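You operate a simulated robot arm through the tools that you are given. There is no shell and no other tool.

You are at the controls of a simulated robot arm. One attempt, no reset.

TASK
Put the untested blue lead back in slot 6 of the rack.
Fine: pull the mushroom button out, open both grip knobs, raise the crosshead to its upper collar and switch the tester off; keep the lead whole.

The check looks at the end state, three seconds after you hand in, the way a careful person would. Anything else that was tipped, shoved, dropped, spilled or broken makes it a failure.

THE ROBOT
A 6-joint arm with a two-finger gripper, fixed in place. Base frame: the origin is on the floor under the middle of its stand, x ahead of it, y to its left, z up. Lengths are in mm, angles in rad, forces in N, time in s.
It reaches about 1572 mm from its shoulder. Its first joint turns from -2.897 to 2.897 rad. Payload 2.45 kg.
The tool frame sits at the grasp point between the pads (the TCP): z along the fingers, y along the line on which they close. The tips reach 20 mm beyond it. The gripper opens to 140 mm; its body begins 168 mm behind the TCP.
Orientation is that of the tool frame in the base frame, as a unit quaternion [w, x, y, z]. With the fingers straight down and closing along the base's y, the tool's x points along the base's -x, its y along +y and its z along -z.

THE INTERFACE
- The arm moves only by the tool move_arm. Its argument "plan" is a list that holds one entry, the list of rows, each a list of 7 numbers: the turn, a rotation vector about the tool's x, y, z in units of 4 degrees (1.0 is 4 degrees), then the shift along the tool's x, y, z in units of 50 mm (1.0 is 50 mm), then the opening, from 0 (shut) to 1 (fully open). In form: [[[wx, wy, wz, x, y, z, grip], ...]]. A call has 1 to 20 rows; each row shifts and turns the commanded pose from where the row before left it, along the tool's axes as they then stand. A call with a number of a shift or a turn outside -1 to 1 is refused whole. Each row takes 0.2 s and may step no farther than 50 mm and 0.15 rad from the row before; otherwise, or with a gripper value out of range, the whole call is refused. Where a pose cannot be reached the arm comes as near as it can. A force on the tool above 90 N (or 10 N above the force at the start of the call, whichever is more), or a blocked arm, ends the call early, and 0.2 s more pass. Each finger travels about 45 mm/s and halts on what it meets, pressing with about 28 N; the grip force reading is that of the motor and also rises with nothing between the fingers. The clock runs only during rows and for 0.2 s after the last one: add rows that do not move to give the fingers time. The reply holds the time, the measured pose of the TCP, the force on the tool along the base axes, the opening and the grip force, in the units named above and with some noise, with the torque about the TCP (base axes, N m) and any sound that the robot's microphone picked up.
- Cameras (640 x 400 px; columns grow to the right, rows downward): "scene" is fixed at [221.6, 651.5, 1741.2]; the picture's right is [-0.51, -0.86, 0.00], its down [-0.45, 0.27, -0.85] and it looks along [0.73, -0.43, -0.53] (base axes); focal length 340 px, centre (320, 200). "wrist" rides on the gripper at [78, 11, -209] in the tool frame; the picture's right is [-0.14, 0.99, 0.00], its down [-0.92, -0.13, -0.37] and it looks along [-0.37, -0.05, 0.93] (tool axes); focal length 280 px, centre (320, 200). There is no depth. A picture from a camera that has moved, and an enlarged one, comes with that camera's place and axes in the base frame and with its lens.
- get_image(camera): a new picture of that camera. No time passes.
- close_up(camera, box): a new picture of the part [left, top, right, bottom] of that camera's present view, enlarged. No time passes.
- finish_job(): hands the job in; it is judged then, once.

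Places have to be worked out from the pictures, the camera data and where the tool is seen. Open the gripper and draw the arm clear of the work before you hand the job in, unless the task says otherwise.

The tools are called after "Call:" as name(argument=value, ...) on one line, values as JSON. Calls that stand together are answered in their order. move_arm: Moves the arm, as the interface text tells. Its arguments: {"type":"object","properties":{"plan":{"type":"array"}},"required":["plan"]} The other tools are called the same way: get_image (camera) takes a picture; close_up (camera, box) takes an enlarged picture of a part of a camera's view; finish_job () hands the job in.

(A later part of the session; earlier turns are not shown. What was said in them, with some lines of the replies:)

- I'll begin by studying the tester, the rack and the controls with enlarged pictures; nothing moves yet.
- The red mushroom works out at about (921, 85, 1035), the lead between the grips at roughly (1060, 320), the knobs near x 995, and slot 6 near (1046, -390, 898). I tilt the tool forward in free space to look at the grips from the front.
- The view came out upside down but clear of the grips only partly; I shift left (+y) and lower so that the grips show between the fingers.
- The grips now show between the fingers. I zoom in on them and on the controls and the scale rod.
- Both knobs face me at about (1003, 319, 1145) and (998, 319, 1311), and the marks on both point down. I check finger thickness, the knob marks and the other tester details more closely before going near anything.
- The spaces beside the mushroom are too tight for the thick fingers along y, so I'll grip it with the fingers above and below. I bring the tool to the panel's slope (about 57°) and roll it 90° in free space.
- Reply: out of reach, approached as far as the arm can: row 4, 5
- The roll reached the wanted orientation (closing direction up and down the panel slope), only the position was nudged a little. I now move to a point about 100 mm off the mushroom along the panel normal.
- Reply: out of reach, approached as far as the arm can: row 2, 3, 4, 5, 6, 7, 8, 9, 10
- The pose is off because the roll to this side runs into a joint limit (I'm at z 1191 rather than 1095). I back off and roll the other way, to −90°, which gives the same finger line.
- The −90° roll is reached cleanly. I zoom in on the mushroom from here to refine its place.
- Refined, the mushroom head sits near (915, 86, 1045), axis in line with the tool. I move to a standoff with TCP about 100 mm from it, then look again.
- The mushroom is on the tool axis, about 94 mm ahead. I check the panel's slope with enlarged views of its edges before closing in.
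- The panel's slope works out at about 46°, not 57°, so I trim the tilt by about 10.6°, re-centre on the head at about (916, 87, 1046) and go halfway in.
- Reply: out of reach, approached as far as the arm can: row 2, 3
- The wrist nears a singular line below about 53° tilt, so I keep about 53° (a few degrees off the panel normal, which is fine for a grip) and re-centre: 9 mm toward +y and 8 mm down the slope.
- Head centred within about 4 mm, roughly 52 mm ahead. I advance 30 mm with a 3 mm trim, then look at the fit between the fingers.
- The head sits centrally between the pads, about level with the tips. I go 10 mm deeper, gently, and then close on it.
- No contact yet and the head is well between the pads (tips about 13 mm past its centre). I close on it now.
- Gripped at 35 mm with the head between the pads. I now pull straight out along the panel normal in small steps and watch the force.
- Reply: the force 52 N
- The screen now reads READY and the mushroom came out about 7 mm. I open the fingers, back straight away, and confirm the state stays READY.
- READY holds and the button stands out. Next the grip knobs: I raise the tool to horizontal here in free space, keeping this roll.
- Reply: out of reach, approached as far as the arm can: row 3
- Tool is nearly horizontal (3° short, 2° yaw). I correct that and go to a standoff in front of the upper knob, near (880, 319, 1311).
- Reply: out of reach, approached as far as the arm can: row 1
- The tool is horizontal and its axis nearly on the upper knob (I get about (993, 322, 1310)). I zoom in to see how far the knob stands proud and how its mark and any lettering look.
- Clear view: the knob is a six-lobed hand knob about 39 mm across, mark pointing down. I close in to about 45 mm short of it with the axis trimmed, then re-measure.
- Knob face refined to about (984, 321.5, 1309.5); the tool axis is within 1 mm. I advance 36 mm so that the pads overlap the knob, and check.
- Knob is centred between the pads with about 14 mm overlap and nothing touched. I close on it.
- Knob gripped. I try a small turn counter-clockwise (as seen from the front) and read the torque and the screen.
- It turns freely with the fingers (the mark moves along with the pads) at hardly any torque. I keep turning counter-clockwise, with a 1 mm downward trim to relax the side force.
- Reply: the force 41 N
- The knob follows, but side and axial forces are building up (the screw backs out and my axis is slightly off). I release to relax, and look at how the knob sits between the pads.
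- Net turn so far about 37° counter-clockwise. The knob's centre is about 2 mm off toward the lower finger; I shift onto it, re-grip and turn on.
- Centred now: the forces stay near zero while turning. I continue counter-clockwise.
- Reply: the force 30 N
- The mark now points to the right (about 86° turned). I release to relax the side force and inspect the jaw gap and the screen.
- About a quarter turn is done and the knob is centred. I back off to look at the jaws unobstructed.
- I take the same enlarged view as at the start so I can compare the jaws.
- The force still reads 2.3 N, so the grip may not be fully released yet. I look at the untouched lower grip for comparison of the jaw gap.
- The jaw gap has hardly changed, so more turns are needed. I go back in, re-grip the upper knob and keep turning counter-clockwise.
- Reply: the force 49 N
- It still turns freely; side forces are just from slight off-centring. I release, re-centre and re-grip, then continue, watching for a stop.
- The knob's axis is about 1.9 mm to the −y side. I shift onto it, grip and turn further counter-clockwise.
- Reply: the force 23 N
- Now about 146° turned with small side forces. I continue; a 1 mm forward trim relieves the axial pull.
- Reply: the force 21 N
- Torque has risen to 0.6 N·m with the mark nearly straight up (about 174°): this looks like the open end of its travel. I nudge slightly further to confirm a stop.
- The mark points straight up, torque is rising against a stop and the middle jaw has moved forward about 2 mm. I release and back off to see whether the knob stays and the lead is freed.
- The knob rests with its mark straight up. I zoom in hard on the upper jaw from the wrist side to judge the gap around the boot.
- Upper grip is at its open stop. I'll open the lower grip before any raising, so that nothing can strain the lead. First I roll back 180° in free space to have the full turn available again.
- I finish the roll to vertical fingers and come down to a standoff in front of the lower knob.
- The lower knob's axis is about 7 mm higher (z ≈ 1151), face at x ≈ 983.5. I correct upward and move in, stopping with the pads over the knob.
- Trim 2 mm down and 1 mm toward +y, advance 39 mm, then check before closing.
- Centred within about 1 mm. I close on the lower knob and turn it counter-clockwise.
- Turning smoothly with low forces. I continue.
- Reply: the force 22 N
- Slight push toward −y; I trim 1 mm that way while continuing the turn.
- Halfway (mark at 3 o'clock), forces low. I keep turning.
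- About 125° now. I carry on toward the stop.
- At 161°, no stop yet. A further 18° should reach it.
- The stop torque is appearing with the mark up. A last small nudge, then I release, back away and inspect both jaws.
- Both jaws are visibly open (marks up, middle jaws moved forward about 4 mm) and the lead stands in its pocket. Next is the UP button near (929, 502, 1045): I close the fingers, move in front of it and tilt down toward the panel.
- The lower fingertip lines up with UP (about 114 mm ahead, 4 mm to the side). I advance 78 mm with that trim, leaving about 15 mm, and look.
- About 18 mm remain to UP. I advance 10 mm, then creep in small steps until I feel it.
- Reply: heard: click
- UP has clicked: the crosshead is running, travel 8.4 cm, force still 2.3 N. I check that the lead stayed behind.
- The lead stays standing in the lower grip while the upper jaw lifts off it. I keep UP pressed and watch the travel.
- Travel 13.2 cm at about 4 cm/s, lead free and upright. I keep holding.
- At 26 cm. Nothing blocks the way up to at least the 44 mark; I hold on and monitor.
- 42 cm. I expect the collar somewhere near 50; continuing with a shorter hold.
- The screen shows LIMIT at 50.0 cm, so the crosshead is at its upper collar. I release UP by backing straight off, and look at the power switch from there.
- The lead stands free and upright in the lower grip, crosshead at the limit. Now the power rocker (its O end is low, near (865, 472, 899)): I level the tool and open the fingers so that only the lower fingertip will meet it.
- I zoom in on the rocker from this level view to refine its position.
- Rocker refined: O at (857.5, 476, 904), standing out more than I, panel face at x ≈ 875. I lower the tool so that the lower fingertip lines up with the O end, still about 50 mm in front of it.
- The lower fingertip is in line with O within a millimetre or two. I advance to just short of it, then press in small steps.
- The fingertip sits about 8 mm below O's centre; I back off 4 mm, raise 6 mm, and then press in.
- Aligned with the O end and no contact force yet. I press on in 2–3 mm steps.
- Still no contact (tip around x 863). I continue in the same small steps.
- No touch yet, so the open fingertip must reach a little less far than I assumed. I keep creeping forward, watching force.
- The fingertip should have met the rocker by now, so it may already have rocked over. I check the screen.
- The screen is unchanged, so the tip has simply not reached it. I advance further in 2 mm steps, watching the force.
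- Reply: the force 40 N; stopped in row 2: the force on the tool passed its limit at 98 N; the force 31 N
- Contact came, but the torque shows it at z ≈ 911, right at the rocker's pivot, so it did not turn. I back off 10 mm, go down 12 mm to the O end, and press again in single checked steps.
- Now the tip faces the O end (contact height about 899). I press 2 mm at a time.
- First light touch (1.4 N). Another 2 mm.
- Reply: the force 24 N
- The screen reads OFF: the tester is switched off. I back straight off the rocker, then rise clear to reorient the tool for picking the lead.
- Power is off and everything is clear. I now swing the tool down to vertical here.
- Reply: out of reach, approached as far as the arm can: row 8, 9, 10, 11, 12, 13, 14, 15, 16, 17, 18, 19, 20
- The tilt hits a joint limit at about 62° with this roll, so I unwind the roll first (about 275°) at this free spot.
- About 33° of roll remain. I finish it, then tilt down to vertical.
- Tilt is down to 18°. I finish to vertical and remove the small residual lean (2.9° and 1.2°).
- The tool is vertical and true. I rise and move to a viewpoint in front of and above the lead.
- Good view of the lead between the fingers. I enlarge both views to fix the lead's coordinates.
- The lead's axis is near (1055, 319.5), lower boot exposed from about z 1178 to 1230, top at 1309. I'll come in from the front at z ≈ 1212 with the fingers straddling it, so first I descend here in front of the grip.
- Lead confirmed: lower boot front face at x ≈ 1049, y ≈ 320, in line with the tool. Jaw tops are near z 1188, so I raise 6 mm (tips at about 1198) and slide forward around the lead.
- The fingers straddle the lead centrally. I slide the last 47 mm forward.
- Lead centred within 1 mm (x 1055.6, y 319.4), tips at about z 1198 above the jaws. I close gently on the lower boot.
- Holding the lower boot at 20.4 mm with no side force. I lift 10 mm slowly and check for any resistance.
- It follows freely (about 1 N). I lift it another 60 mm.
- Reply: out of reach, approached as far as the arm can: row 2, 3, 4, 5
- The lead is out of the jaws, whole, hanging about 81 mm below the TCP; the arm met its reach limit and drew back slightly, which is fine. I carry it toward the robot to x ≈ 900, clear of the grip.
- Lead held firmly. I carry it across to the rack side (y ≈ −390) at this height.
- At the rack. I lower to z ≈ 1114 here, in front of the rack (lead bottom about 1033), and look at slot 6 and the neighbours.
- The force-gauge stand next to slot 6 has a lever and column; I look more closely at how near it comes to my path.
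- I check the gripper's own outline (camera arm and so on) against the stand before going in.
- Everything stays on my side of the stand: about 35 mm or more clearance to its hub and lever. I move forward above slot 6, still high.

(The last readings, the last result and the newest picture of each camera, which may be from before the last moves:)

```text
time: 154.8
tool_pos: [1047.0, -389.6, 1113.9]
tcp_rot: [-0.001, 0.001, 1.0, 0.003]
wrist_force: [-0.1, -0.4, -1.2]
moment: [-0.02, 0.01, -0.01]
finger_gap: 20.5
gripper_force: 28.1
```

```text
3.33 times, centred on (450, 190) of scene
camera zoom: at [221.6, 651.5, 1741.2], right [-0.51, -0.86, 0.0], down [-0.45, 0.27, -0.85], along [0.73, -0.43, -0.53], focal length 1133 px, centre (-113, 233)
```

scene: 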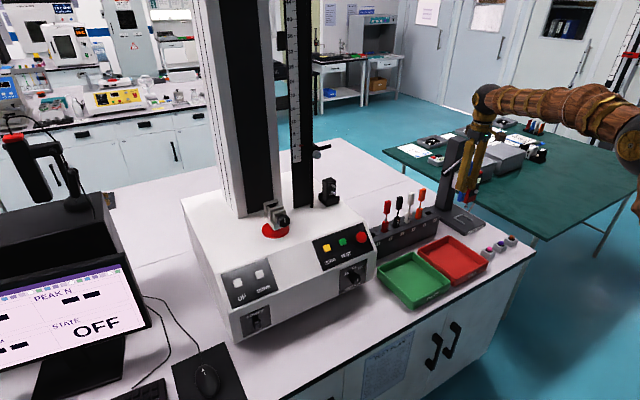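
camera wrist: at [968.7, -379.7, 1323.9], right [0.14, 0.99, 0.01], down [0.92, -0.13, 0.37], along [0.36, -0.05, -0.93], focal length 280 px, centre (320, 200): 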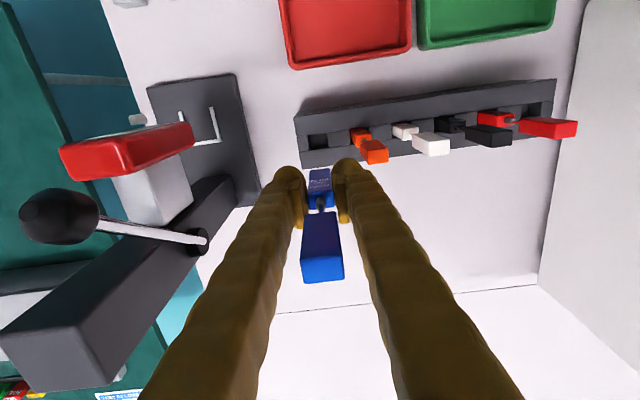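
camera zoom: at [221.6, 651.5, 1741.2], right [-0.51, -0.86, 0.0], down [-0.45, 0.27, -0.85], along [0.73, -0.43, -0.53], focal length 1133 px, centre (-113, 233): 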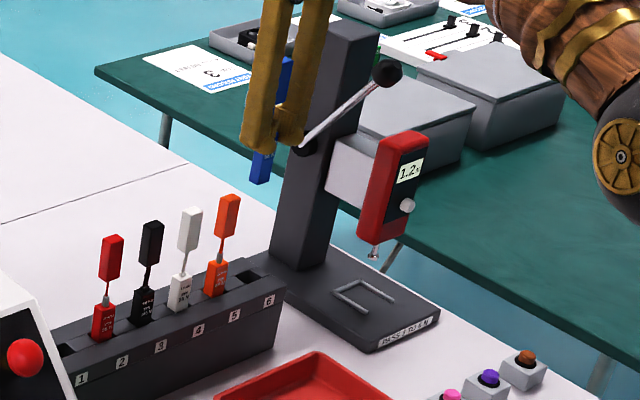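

Slot 6 is clearly visible at about (1043, −390); my fingers clear the orange lead by about 14 mm and the stand by more. I descend 90 mm and re-measure from close, where parallax is small.

Call:
move_arm(plan=[[[0, 0, 0, 0, 0, 0.4, 0.1], [0, 0, 0, 0, 0, 0.4, 0.1], [0, 0, 0, 0, 0, 0.4, 0.1], [0, 0, 0, 0, 0, 0.4, 0.1], [0, 0, 0, 0, 0, 0.2, 0.1], [0, 0, 0, 0, 0, 0, 0.1]]])

Call:
close_up(camera="wrist", box=[240, 80, 400, 220])

Call:
close_up(camera="scene", box=[400, 130, 500, 250])

Call:
get_image(camera="wrist")

```text
time: 156.2
tool_pos: [1044.8, -389.6, 1024.6]
tcp_rot: [0.0, 0.001, 1.0, 0.003]
wrist_force: [0.3, 0.2, -1.4]
moment: [0.02, -0.01, 0.0]
finger_gap: 20.2
gripper_force: 27.8
```

```text
2.86 times, centred on (320, 150) of wrist
camera zoom: at [968.8, -380.2, 1233.5], right [0.14, 0.99, 0.01], down [0.92, -0.13, 0.37], along [0.36, -0.05, -0.93], focal length 801 px, centre (320, 343)
```

zoom: 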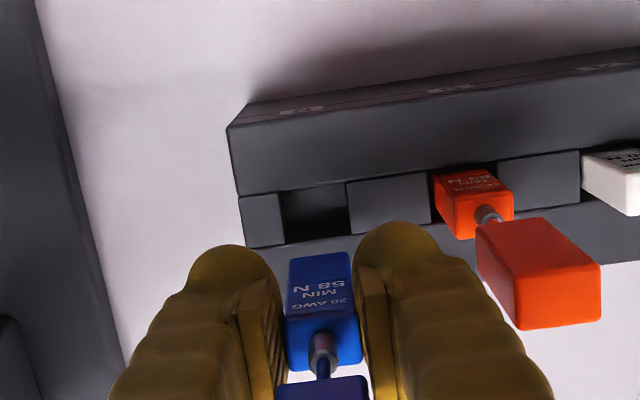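

```text
3.33 times, centred on (450, 190) of scene
camera zoom: at [221.6, 651.5, 1741.2], right [-0.51, -0.86, 0.0], down [-0.45, 0.27, -0.85], along [0.73, -0.43, -0.53], focal length 1133 px, centre (-113, 233)
```

zoom: 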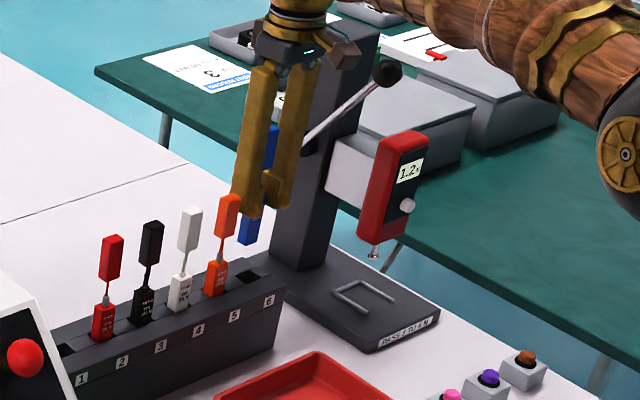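

```text
taken
camera wrist: at [968.8, -380.2, 1233.5], right [0.14, 0.99, 0.01], down [0.92, -0.13, 0.37], along [0.36, -0.05, -0.93], focal length 280 px, centre (320, 200)
```

wrist: 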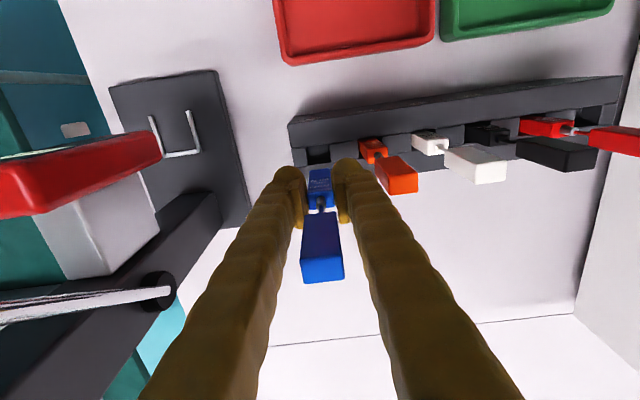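

Slot 6 refined to centre (1044.5, −390.7), top near z 893, opening about 23 × 28 mm. I shift 6 mm toward the robot and descend 36 mm, leaving the boot just above the rack, then compare directly.

Call:
move_arm(plan=[[[0, 0, 0, 0.12, -0.016, 0, 0.1], [0, 0, 0, 0, 0, 0.25, 0.1], [0, 0, 0, 0, 0, 0.25, 0.1], [0, 0, 0, 0, 0, 0.22, 0.1], [0, 0, 0, 0, 0, 0, 0.1]]])

Call:
close_up(camera="wrist", box=[260, 90, 380, 200])

Call:
close_up(camera="scene", box=[425, 160, 475, 230])

```text
time: 157.4
tool_pos: [1040.4, -388.9, 987.2]
tcp_rot: [0.0, 0.001, 1.0, 0.003]
wrist_force: [-0.1, -0.6, -0.4]
moment: [0.0, 0.04, 0.01]
finger_gap: 20.6
gripper_force: 27.6
```

```text
3.64 times, centred on (320, 145) of wrist
camera zoom: at [962.9, -380.1, 1197.5], right [0.14, 0.99, 0.01], down [0.92, -0.13, 0.37], along [0.36, -0.05, -0.93], focal length 1020 px, centre (320, 400)
```

zoom: 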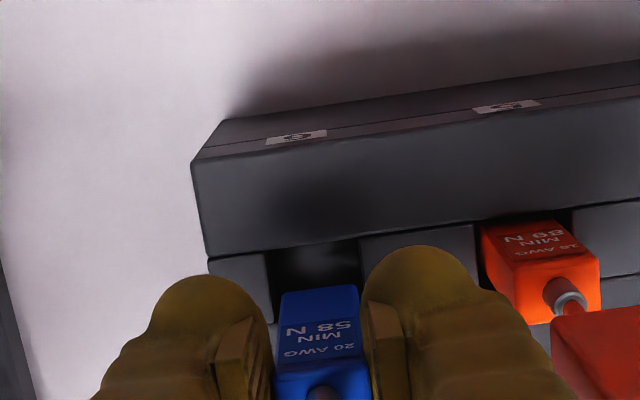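

```text
5.71 times, centred on (450, 195) of scene
camera zoom: at [221.6, 651.5, 1741.2], right [-0.51, -0.86, 0.0], down [-0.45, 0.27, -0.85], along [0.73, -0.43, -0.53], focal length 1942 px, centre (-423, 229)
```

zoom: 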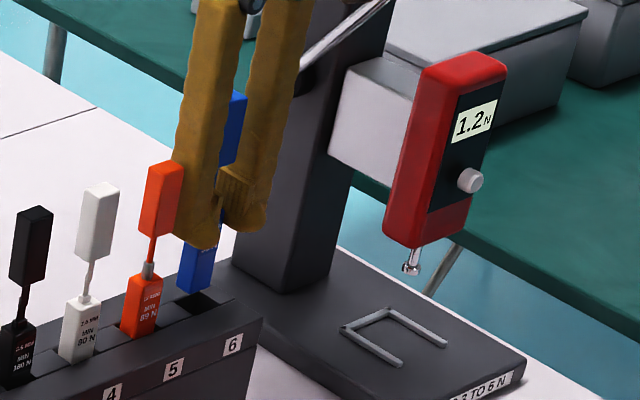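

I enlarge both views further to compare the boot's lower end with the slot mouth.

Call:
close_up(camera="scene", box=[432, 190, 468, 222])

Call:
close_up(camera="wrist", box=[290, 130, 350, 190])

```text
12.50 times, centred on (450, 206) of scene
camera zoom: at [221.6, 651.5, 1741.2], right [-0.51, -0.86, 0.0], down [-0.45, 0.27, -0.85], along [0.73, -0.43, -0.53], focal length 4249 px, centre (-1305, 125)
```

zoom: 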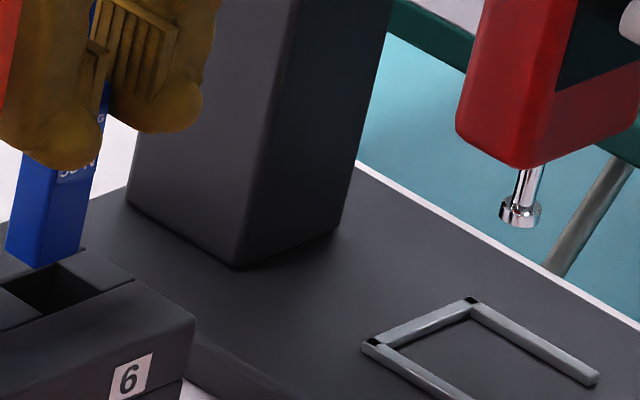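

```text
6.67 times, centred on (320, 160) of wrist
camera zoom: at [962.9, -380.1, 1197.5], right [0.14, 0.99, 0.01], down [0.92, -0.13, 0.37], along [0.36, -0.05, -0.93], focal length 1869 px, centre (320, 467)
```

zoom: 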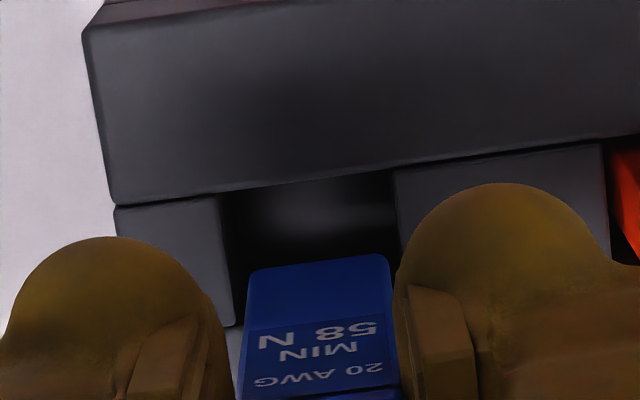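

I take an even tighter look from the scene camera at the boot's lower end over the slot.

Call:
close_up(camera="scene", box=[426, 196, 450, 220])

```text
16.00 times, centred on (438, 208) of scene
camera zoom: at [221.6, 651.5, 1741.2], right [-0.51, -0.86, 0.0], down [-0.45, 0.27, -0.85], along [0.73, -0.43, -0.53], focal length 5439 px, centre (-1568, 72)
```

zoom: 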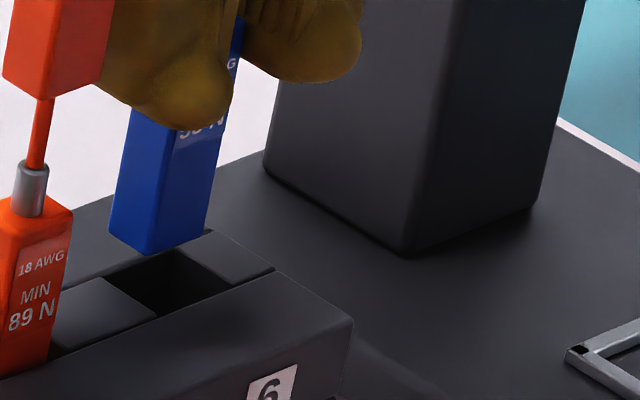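

Now it is consistent: the boot's end is about 13 mm above the slot, 6 mm too far back (+x) and 1 mm toward +y. I correct that and check again.

Call:
move_arm(plan=[[[0, 0, 0, 0.12, -0.02, 0, 0.1], [0, 0, 0, 0, 0, 0, 0.1], [0, 0, 0, 0, 0, 0, 0.1]]])

Call:
close_up(camera="scene", box=[426, 196, 450, 220])

Call:
close_up(camera="wrist", box=[290, 130, 350, 190])

```text
time: 158.2
tool_pos: [1034.5, -390.4, 988.8]
tcp_rot: [0.0, 0.0, 1.0, 0.002]
wrist_force: [0.6, 0.3, -0.2]
moment: [-0.01, 0.02, -0.02]
finger_gap: 20.6
gripper_force: 27.9
```

```text
16.00 times, centred on (438, 208) of scene
camera zoom: at [221.6, 651.5, 1741.2], right [-0.51, -0.86, 0.0], down [-0.45, 0.27, -0.85], along [0.73, -0.43, -0.53], focal length 5439 px, centre (-1568, 72)
```

zoom: 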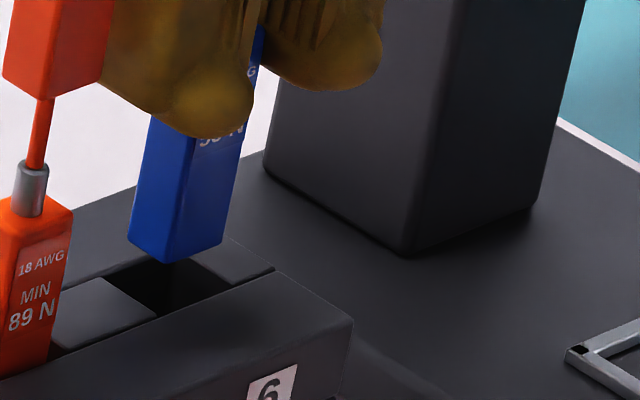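

```text
6.67 times, centred on (320, 160) of wrist
camera zoom: at [956.9, -381.2, 1197.8], right [0.14, 0.99, 0.01], down [0.92, -0.13, 0.37], along [0.36, -0.05, -0.93], focal length 1869 px, centre (320, 467)
```

zoom: 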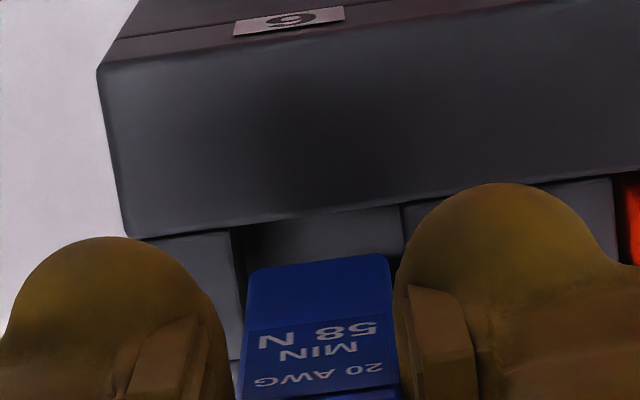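

Aligned now: by both cameras the boot is within about 1 mm of the slot's middle. I lower 10 mm to just above the mouth and check once more.

Call:
move_arm(plan=[[[0, 0, 0, 0, 0, 0.1, 0.1], [0, 0, 0, 0, 0, 0.1, 0.1], [0, 0, 0, 0, 0, 0, 0.1]]])

Call:
close_up(camera="scene", box=[426, 196, 450, 220])

Call:
close_up(camera="wrist", box=[290, 130, 350, 190])

```text
time: 159.1
tool_pos: [1034.8, -390.4, 979.2]
tcp_rot: [-0.001, 0.001, 1.0, 0.004]
wrist_force: [0.4, -0.3, -0.7]
moment: [0.03, 0.0, -0.02]
finger_gap: 20.6
gripper_force: 28.2
```

```text
16.00 times, centred on (438, 208) of scene
camera zoom: at [221.6, 651.5, 1741.2], right [-0.51, -0.86, 0.0], down [-0.45, 0.27, -0.85], along [0.73, -0.43, -0.53], focal length 5439 px, centre (-1568, 72)
```

zoom: 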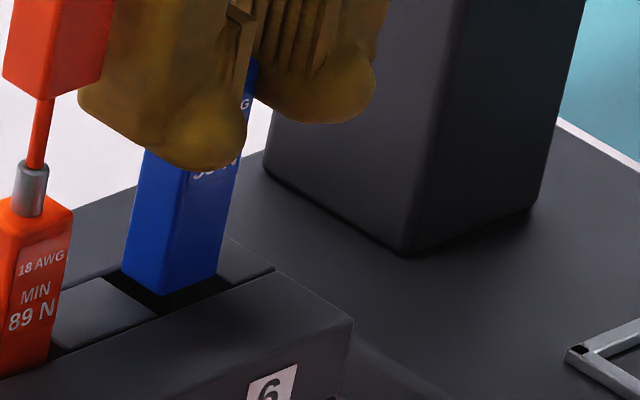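

```text
6.67 times, centred on (320, 160) of wrist
camera zoom: at [956.6, -380.8, 1187.8], right [0.14, 0.99, 0.01], down [0.92, -0.13, 0.37], along [0.36, -0.05, -0.93], focal length 1869 px, centre (320, 467)
```

zoom: 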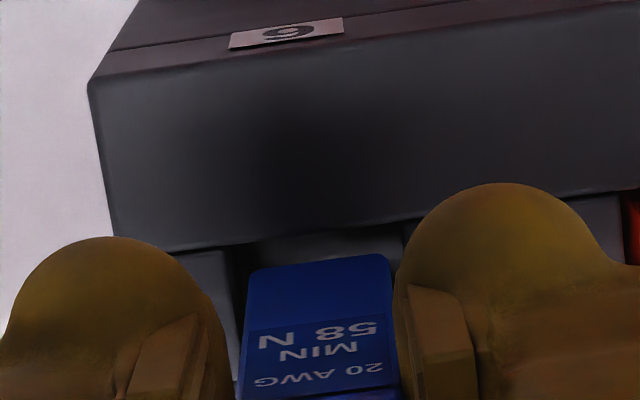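

Well centred over the slot with about 2–4 mm margins all round. I lower into it in 5 mm steps, watching the force.

Call:
move_arm(plan=[[[0, 0, 0, 0, 0, 0.1, 0.1], [0, 0, 0, 0, 0, 0.1, 0.1], [0, 0, 0, 0, 0, 0, 0.1]]])

Call:
close_up(camera="scene", box=[426, 196, 450, 220])

Call:
close_up(camera="wrist", box=[290, 130, 350, 190])

```text
time: 159.8
tool_pos: [1034.1, -390.7, 967.6]
tcp_rot: [0.0, 0.0, 1.0, 0.003]
wrist_force: [-0.2, -0.3, -0.2]
moment: [-0.03, 0.01, -0.03]
finger_gap: 20.3
gripper_force: 27.4
```

```text
16.00 times, centred on (438, 208) of scene
camera zoom: at [221.6, 651.5, 1741.2], right [-0.51, -0.86, 0.0], down [-0.45, 0.27, -0.85], along [0.73, -0.43, -0.53], focal length 5439 px, centre (-1568, 72)
```

zoom: 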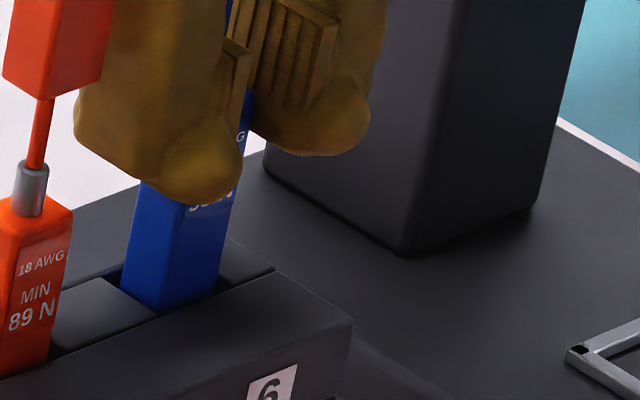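

```text
6.67 times, centred on (320, 160) of wrist
camera zoom: at [956.0, -381.2, 1177.6], right [0.14, 0.99, 0.01], down [0.92, -0.13, 0.37], along [0.36, -0.05, -0.93], focal length 1869 px, centre (320, 467)
```

zoom: 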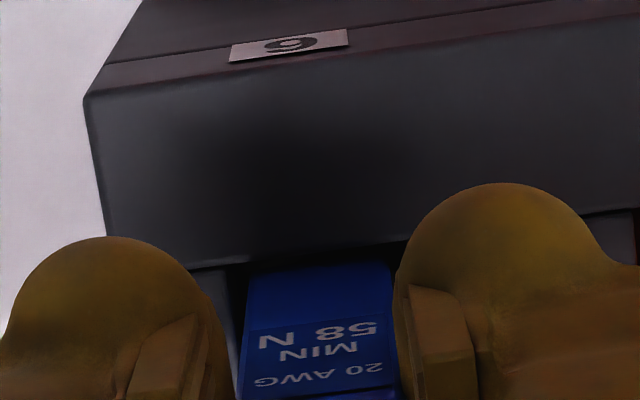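

The boot is entering the slot without touching. I continue down 15 mm.

Call:
move_arm(plan=[[[0, 0, 0, 0, 0, 0.1, 0.1], [0, 0, 0, 0, 0, 0.1, 0.1], [0, 0, 0, 0, 0, 0.1, 0.1], [0, 0, 0, 0, 0, 0, 0.1]]])

Call:
close_up(camera="scene", box=[420, 180, 456, 220])

Call:
close_up(camera="wrist", box=[270, 120, 390, 220])

```text
time: 160.8
tool_pos: [1034.6, -390.3, 953.9]
tcp_rot: [-0.001, 0.001, 1.0, 0.004]
wrist_force: [-0.1, -0.9, -1.0]
moment: [-0.02, -0.01, 0.01]
finger_gap: 20.3
gripper_force: 28.3
```

```text
10.00 times, centred on (438, 200) of scene
camera zoom: at [221.6, 651.5, 1741.2], right [-0.51, -0.86, 0.0], down [-0.45, 0.27, -0.85], along [0.73, -0.43, -0.53], focal length 3399 px, centre (-860, 200)
```

zoom: 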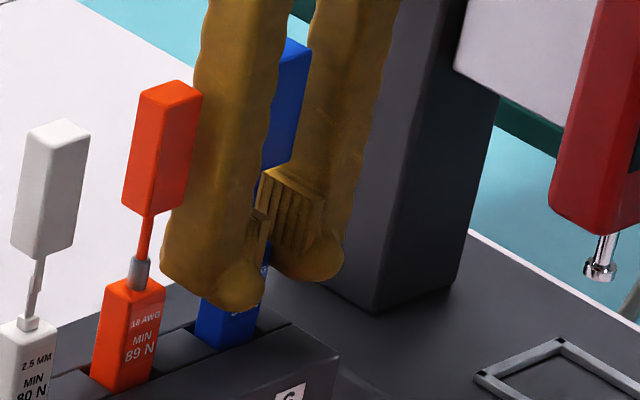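

```text
4.00 times, centred on (330, 170) of wrist
camera zoom: at [956.4, -381.0, 1162.7], right [0.14, 0.99, 0.01], down [0.92, -0.13, 0.37], along [0.36, -0.05, -0.93], focal length 1122 px, centre (280, 320)
```

zoom: 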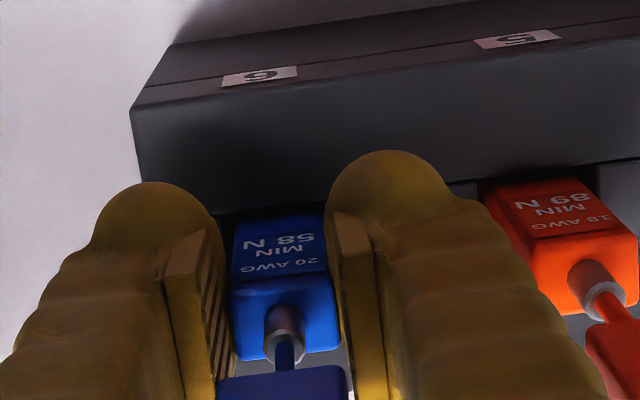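

The text height on the neighbour suggests about 13 mm more to go. I continue down in small steps until it seats.

Call:
move_arm(plan=[[[0, 0, 0, 0, 0, 0.08, 0.1], [0, 0, 0, 0, 0, 0.08, 0.1], [0, 0, 0, 0, 0, 0, 0.1]]])

Call:
close_up(camera="wrist", box=[270, 120, 390, 220])

Call:
close_up(camera="scene", box=[420, 180, 456, 220])

```text
time: 161.7
tool_pos: [1035.9, -390.6, 947.7]
tcp_rot: [0.001, 0.001, 1.0, 0.002]
wrist_force: [2.3, 1.5, 26.7]
moment: [0.02, -0.26, -0.02]
finger_gap: 20.4
gripper_force: 27.7
```

```text
4.00 times, centred on (330, 170) of wrist
camera zoom: at [956.3, -381.1, 1156.1], right [0.14, 0.99, 0.01], down [0.92, -0.13, 0.37], along [0.37, -0.05, -0.93], focal length 1122 px, centre (280, 320)
```

zoom: 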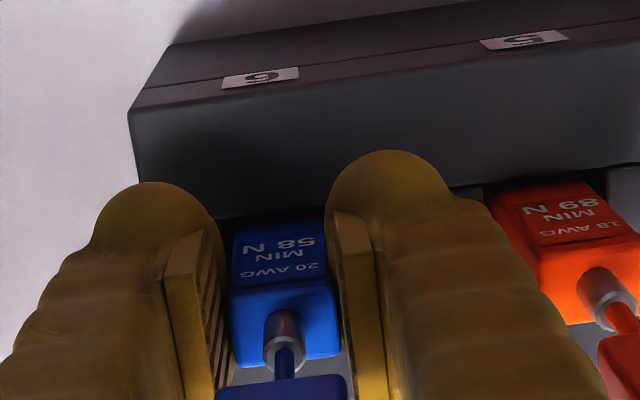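

```text
10.00 times, centred on (438, 200) of scene
camera zoom: at [221.6, 651.5, 1741.2], right [-0.51, -0.86, 0.0], down [-0.45, 0.27, -0.85], along [0.73, -0.43, -0.53], focal length 3399 px, centre (-860, 200)
```

zoom: 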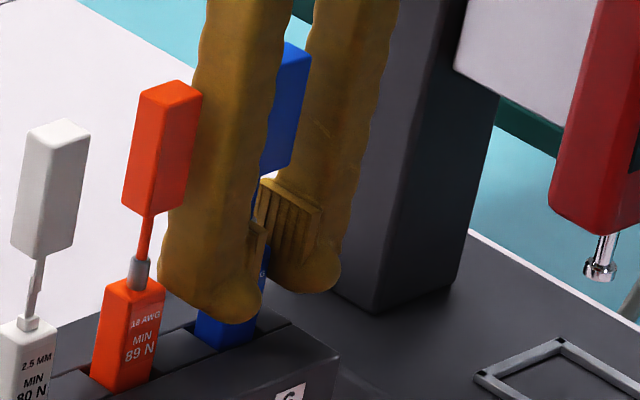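

Contact at the slot floor (27 N up), and the blue lead now stands at the same height as its orange neighbour. I ease the downward push by 1.5 mm and then open the fingers just enough.

Call:
move_arm(plan=[[[0, 0, 0, 0, 0, -0.03, 0.1], [0, 0, 0, 0, 0, 0, 0.1]]])

Call:
close_up(camera="wrist", box=[270, 120, 390, 220])

```text
time: 162.2
tool_pos: [1033.5, -391.5, 947.9]
tcp_rot: [-0.001, 0.001, 1.0, 0.003]
wrist_force: [5.4, 0.1, 15.1]
moment: [0.0, -0.47, 0.0]
finger_gap: 20.4
gripper_force: 28.1
```

```text
4.00 times, centred on (330, 170) of wrist
camera zoom: at [956.3, -381.2, 1156.2], right [0.14, 0.99, 0.01], down [0.92, -0.13, 0.37], along [0.36, -0.05, -0.93], focal length 1122 px, centre (280, 320)
```

zoom: 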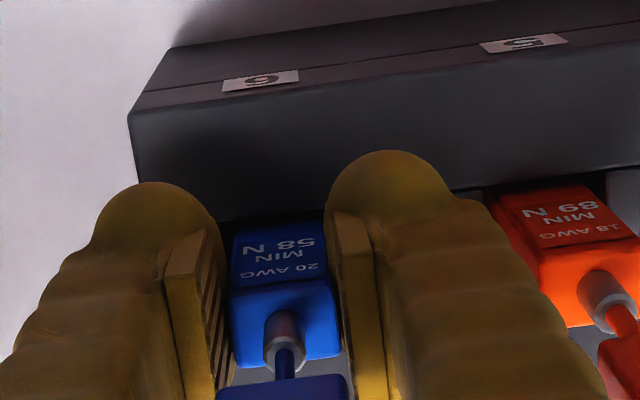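

Force eased to 15 N. I open the fingers gradually, only to about 30 mm, so as not to disturb the neighbour.

Call:
move_arm(plan=[[[0, 0, 0, 0, 0, 0, 0.155], [0, 0, 0, 0, 0, 0, 0.17], [0, 0, 0, 0, 0, 0, 0.19], [0, 0, 0, 0, 0, 0, 0.215], [0, 0, 0, 0, 0, 0, 0.215]]])

Call:
close_up(camera="wrist", box=[260, 110, 420, 290])

Call:
close_up(camera="scene", box=[400, 160, 480, 230])

```text
time: 163.4
tool_pos: [1032.8, -390.1, 947.6]
tcp_rot: [-0.001, 0.001, 1.0, 0.004]
wrist_force: [0.3, -0.6, 0.0]
moment: [0.0, -0.02, 0.02]
finger_gap: 30.1
gripper_force: 0.1
```

```text
2.22 times, centred on (340, 200) of wrist
camera zoom: at [956.4, -381.3, 1156.4], right [0.14, 0.99, 0.01], down [0.92, -0.13, 0.37], along [0.36, -0.05, -0.93], focal length 623 px, centre (276, 200)
```

zoom: 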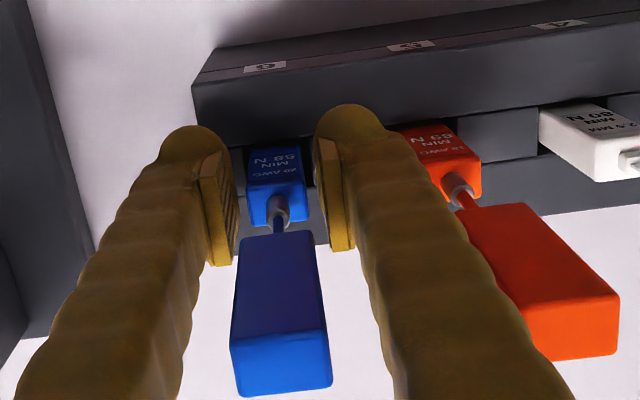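

```text
5.71 times, centred on (440, 195) of scene
camera zoom: at [221.6, 651.5, 1741.2], right [-0.51, -0.86, 0.0], down [-0.45, 0.27, -0.85], along [0.73, -0.43, -0.53], focal length 1942 px, centre (-366, 229)
```

zoom: 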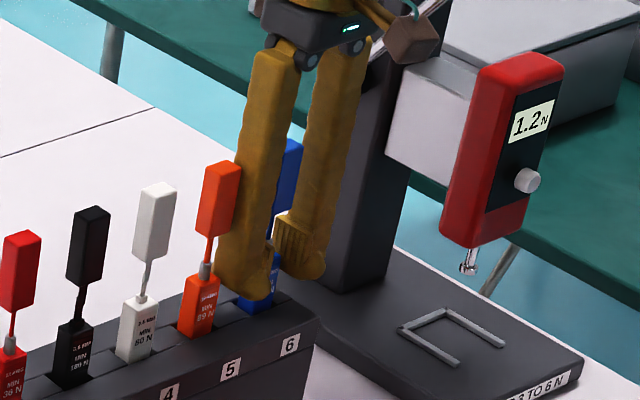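

Released: the lead stands upright in slot 6 with a gap on both sides. I draw the fingers straight back toward the robot, so that nothing drags past the lead.

Call:
move_arm(plan=[[[0, 0, 0, 0.3, 0, 0, 0.215], [0, 0, 0, 0.4, 0, 0, 0.215], [0, 0, 0, 0.6, 0, 0, 0.215], [0, 0, 0, 0.8, 0, 0, 0.215], [0, 0, 0, 0, 0, 0, 0.215]]])

Call:
get_image(camera="wrist")

Call:
close_up(camera="scene", box=[370, 160, 480, 260])

```text
time: 164.7
tool_pos: [928.4, -390.1, 947.7]
tcp_rot: [-0.001, 0.0, 1.0, 0.003]
wrist_force: [-0.4, 0.2, -0.7]
moment: [0.02, 0.01, 0.04]
finger_gap: 30.3
gripper_force: 0.1
```

```text
taken
camera wrist: at [850.7, -381.5, 1156.0], right [0.14, 0.99, 0.01], down [0.92, -0.13, 0.37], along [0.36, -0.05, -0.93], focal length 280 px, centre (320, 200)
```

wrist: 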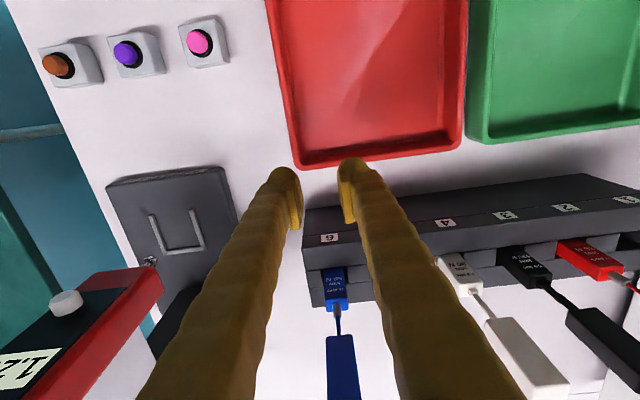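

```text
4.00 times, centred on (425, 210) of scene
camera zoom: at [221.6, 651.5, 1741.2], right [-0.51, -0.86, 0.0], down [-0.45, 0.27, -0.85], along [0.73, -0.43, -0.53], focal length 1360 px, centre (-100, 160)
```

zoom: 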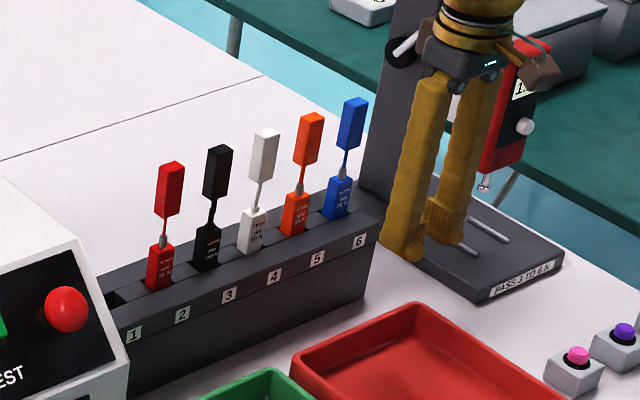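

The blue lead stands in slot 6 just like its neighbours. I rise and draw the arm clear, opening the gripper.

Call:
move_arm(plan=[[[0, 0, 0, 0.4, 0, -0.6, 0.215], [0, 0, 0, 0.3, 0, -0.9, 0.215], [0, 0, 0, 0, 0, -1, 0.215], [0, 0, 0, 0, 0, -1, 0.3], [0, 0, 0, 0, 0, -1, 0.6], [0, 0, 0, 0, 0, -1, 1], [0, 0, 0, 0.8, 0.4, -0.3, 1], [0, 0, 0, 0.8, 0.5, 0, 1], [0, 0, 0, 0.8, 0.5, 0, 1], [0, 0, 0, 0.8, 0.5, 0, 1], [0, 0, 0, 0.8, 0.5, 0, 1], [0, 0, 0, 0, 0, 0, 1]]])

Call:
get_image(camera="wrist")

Call:
get_image(camera="scene")

Call:
close_up(camera="scene", box=[370, 160, 480, 260])

Call:
close_up(camera="scene", box=[215, 190, 395, 345])

```text
time: 167.2
tool_pos: [692.5, -271.5, 1239.3]
tcp_rot: [-0.001, 0.001, 1.0, 0.004]
wrist_force: [1.5, -0.5, 0.4]
moment: [0.02, -0.01, -0.03]
finger_gap: 139.9
gripper_force: 0.1
```

```text
taken
camera wrist: at [615.2, -261.7, 1447.6], right [0.14, 0.99, 0.01], down [0.92, -0.13, 0.37], along [0.36, -0.05, -0.93], focal length 280 px, centre (320, 200)
```

wrist: 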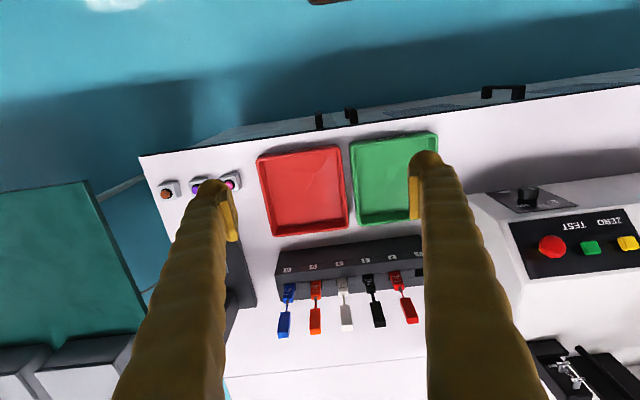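

```text
taken
```

scene: 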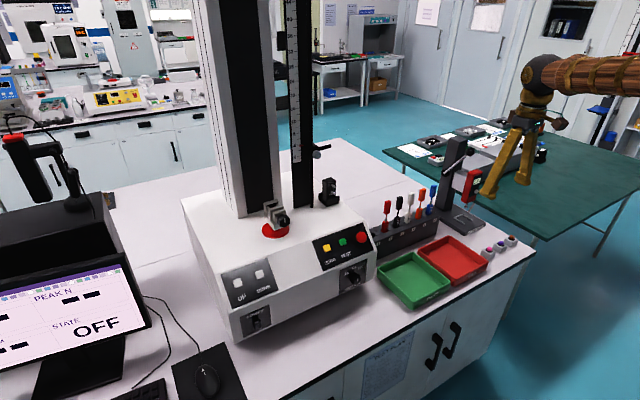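

```text
4.00 times, centred on (425, 210) of scene
camera zoom: at [221.6, 651.5, 1741.2], right [-0.51, -0.86, 0.0], down [-0.45, 0.27, -0.85], along [0.73, -0.43, -0.53], focal length 1360 px, centre (-100, 160)
```

zoom: 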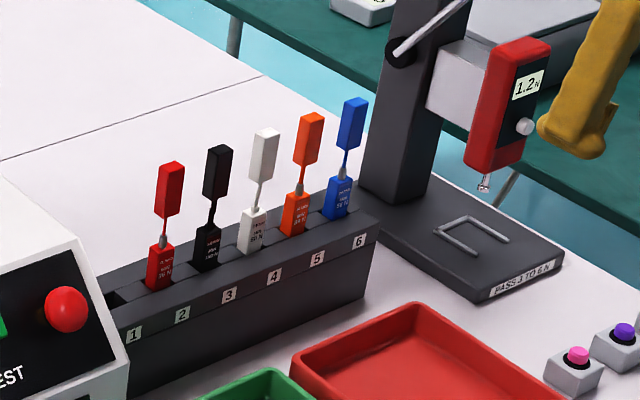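

```text
2.58 times, centred on (305, 268) of scene
camera zoom: at [221.6, 651.5, 1741.2], right [-0.51, -0.86, 0.0], down [-0.45, 0.27, -0.85], along [0.73, -0.43, -0.53], focal length 877 px, centre (359, 26)
```

zoom: 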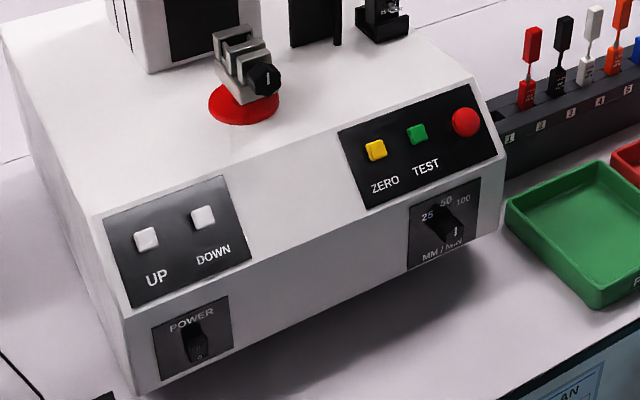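

All fine: screen OFF, mushroom out, lower knob open, lead in slot 6, neighbours untouched. For certainty I tilt the wrist up here, in free space, to look at the crosshead and its collar.

Call:
move_arm(plan=[[[0, -1, 0, 0.5, 0, -0.5, 1], [0, -1, 0, 0.5, 0, -0.5, 1], [0, -1, 0, 0, 0, 0, 1], [0, -1, 0, 0, 0, 0, 1], [0, -1, 0, 0, 0, 0, 1], [0, -1, 0, 0, 0, 0, 1], [0, -1, 0, 0, 0, 0, 1], [0, -1, 0, 0, 0, 0, 1], [0, -1, 0, 0, 0, 0, 1], [0, -1, 0, 0, 0, 0, 1], [0, -1, 0, 0, 0, 0, 1], [0, -1, 0, 0, 0, 0, 1], [0, -1, 0, 0, 0, 0, 1], [0, -1, 0, 0, 0, 0, 1], [0, -1, 0, 0, 0, 0, 1], [0, -1, 0, 0, 0, 0, 1], [0, 0, 0, 0, 0, 0, 1]]])

Call:
get_image(camera="wrist")

Call:
get_image(camera="scene")

```text
time: 171.1
tool_pos: [654.9, -281.6, 1255.5]
tcp_rot: [0.515, 0.009, 0.857, 0.015]
wrist_force: [-0.6, -1.0, -0.1]
moment: [0.02, 0.01, 0.02]
finger_gap: 140.1
gripper_force: 0.0
stopped in row 17: the arm was blocked; the commanded pose is now the measured one
```

```text
taken
camera wrist: at [433.9, -271.2, 1285.5], right [0.07, 0.99, 0.16], down [0.11, -0.16, 0.98], along [0.99, -0.05, -0.12], focal length 280 px, centre (320, 200)
```

wrist: 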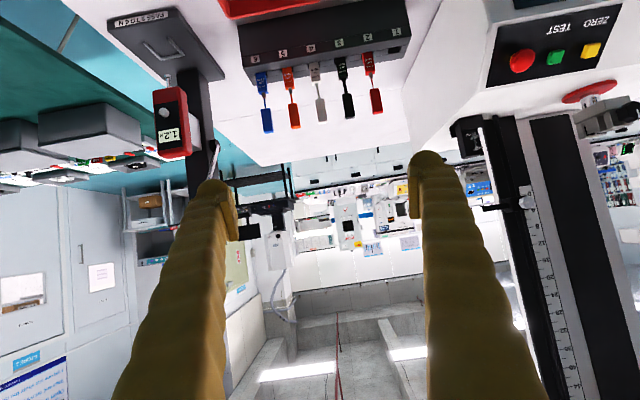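

```text
taken
```

scene: 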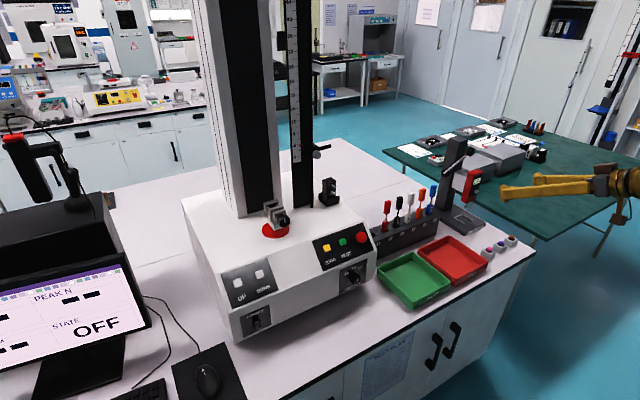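

The arm reported itself blocked at the end of that tilt (probably the wrist's singular line; no force on the tool). I undo part of the tilt and move back to the clear vertical pose.

Call:
move_arm(plan=[[[0, 0.5, 0, 0, 0, 0, 1], [0, 1, 0, 0, 0, 0, 1], [0, 1, 0, 0, 0, 0, 1], [0, 1, 0, 0, 0, 0, 1], [0, 1, 0, 0, 0, 0, 1], [0, 1, 0, 0, 0, 0, 1], [0, 1, 0, 0, 0, 0, 1], [0, 1, 0, 0, 0, 0, 1], [0, 0, 0, 0, 0, 0, 1]]])

Call:
get_image(camera="scene")

Call:
get_image(camera="wrist")

```text
time: 173.1
tool_pos: [654.3, -280.8, 1257.5]
tcp_rot: [0.275, 0.005, 0.961, 0.016]
wrist_force: [-0.2, -0.4, -0.6]
moment: [-0.02, 0.02, 0.02]
finger_gap: 140.0
gripper_force: 0.0
```

```text
taken
```

scene: 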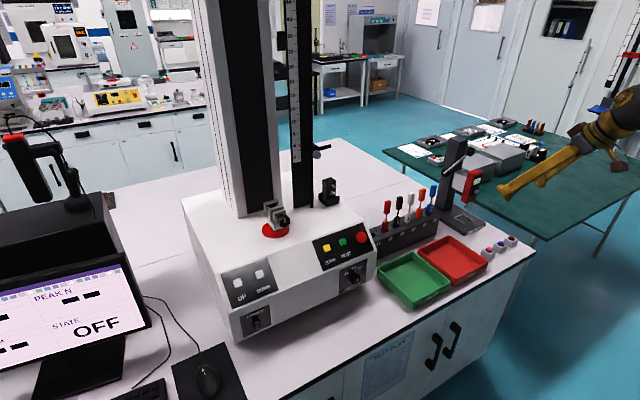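

```text
taken
camera wrist: at [477.8, -274.6, 1393.9], right [0.12, 0.99, 0.11], down [0.59, -0.16, 0.8], along [0.8, -0.03, -0.6], focal length 280 px, centre (320, 200)
```

wrist: 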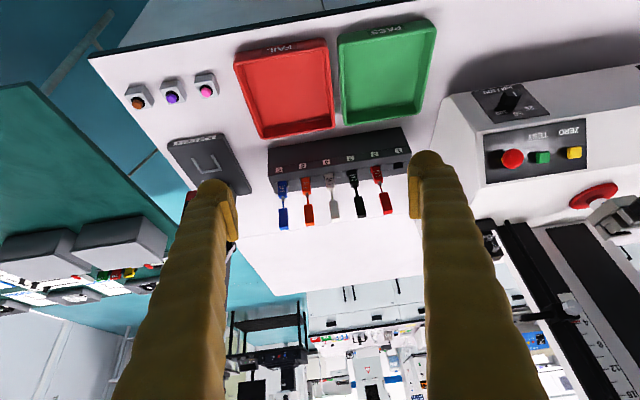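

Free again, and everything on the bench is in place. I back away along the tool axis for a final clear distance and take a last look.

Call:
move_arm(plan=[[[0, 0, 0, 0, 0, -0.7, 1], [0, 0, 0, 0, 0, -0.8, 1], [0, 0, 0, 0, 0, -0.8, 1], [0, 0, 0, 0, 0, 0, 1], [0, 0, 0, 0, 0, 0, 1]]])

Call:
get_image(camera="scene")

Call:
close_up(camera="scene", box=[370, 160, 540, 280])

Call:
close_up(camera="scene", box=[190, 130, 390, 345])

```text
time: 174.2
tool_pos: [599.0, -288.8, 1345.9]
tcp_rot: [0.27, 0.007, 0.963, 0.02]
wrist_force: [0.8, -1.4, 0.1]
moment: [0.0, -0.05, -0.04]
finger_gap: 140.2
gripper_force: 0.0
```

```text
taken
```

scene: 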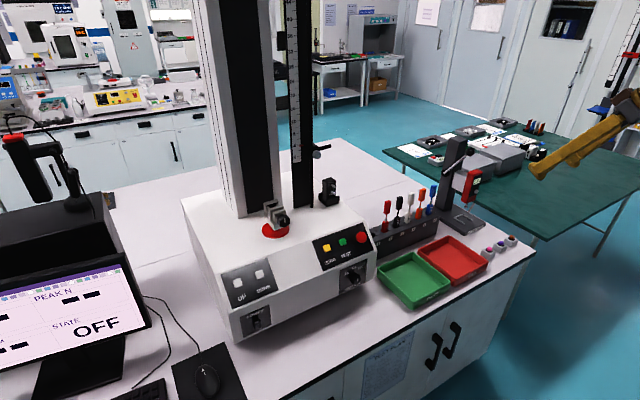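

```text
3.33 times, centred on (455, 220) of scene
camera zoom: at [221.6, 651.5, 1741.2], right [-0.51, -0.86, 0.0], down [-0.45, 0.27, -0.85], along [0.73, -0.43, -0.53], focal length 1133 px, centre (-130, 133)
```

zoom: 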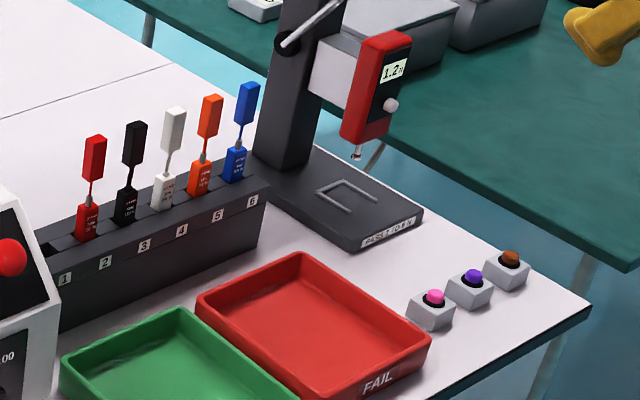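

```text
1.86 times, centred on (290, 238) of scene
camera zoom: at [221.6, 651.5, 1741.2], right [-0.51, -0.86, 0.0], down [-0.45, 0.27, -0.85], along [0.73, -0.43, -0.53], focal length 632 px, centre (376, 130)
```

zoom: 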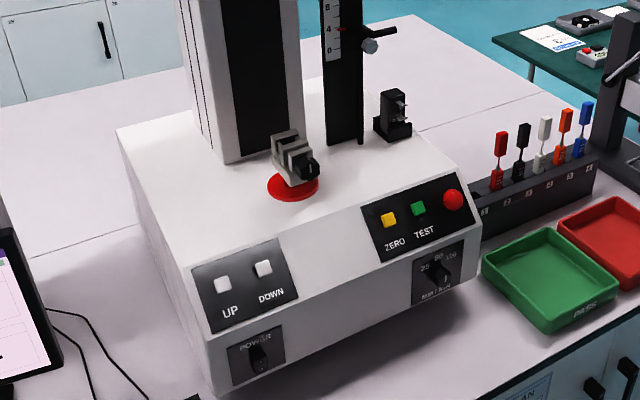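

The blue lead is whole and standing in slot 6. The tester is OFF, the mushroom is out, both knobs are open, and the screen read LIMIT (50.0 cm) when the crosshead stopped. Nothing else has moved, the gripper is open and the arm is clear, so I hand the job in.

Call:
finish_job()

```text
The job is handed in.
```

The blue lead is back in slot 6 of the rack, whole and standing like its neighbours, and I've handed the job in.

- **Mushroom button:** pulled out; the screen went to READY.
- **Grip knobs:** both turned half a turn to their open stops. The jaws visibly opened and the lead came out freely.
- **Crosshead:** raised until the screen showed LIMIT at 50.0 cm. I never saw the upper collar itself. The one attempt to tilt the wrist camera up at it stopped with the arm reported blocked and no force on the tool, and I backed it out.
- **Power:** the screen reads OFF. On the first try the fingertip pressed the middle of the switch, and the arm stopped at 98 N. The switch looks undamaged and worked on the second try.
- **Surroundings:** the other leads, trays and force-gauge stand look undisturbed. The gripper is open and the arm is clear of the bench work.
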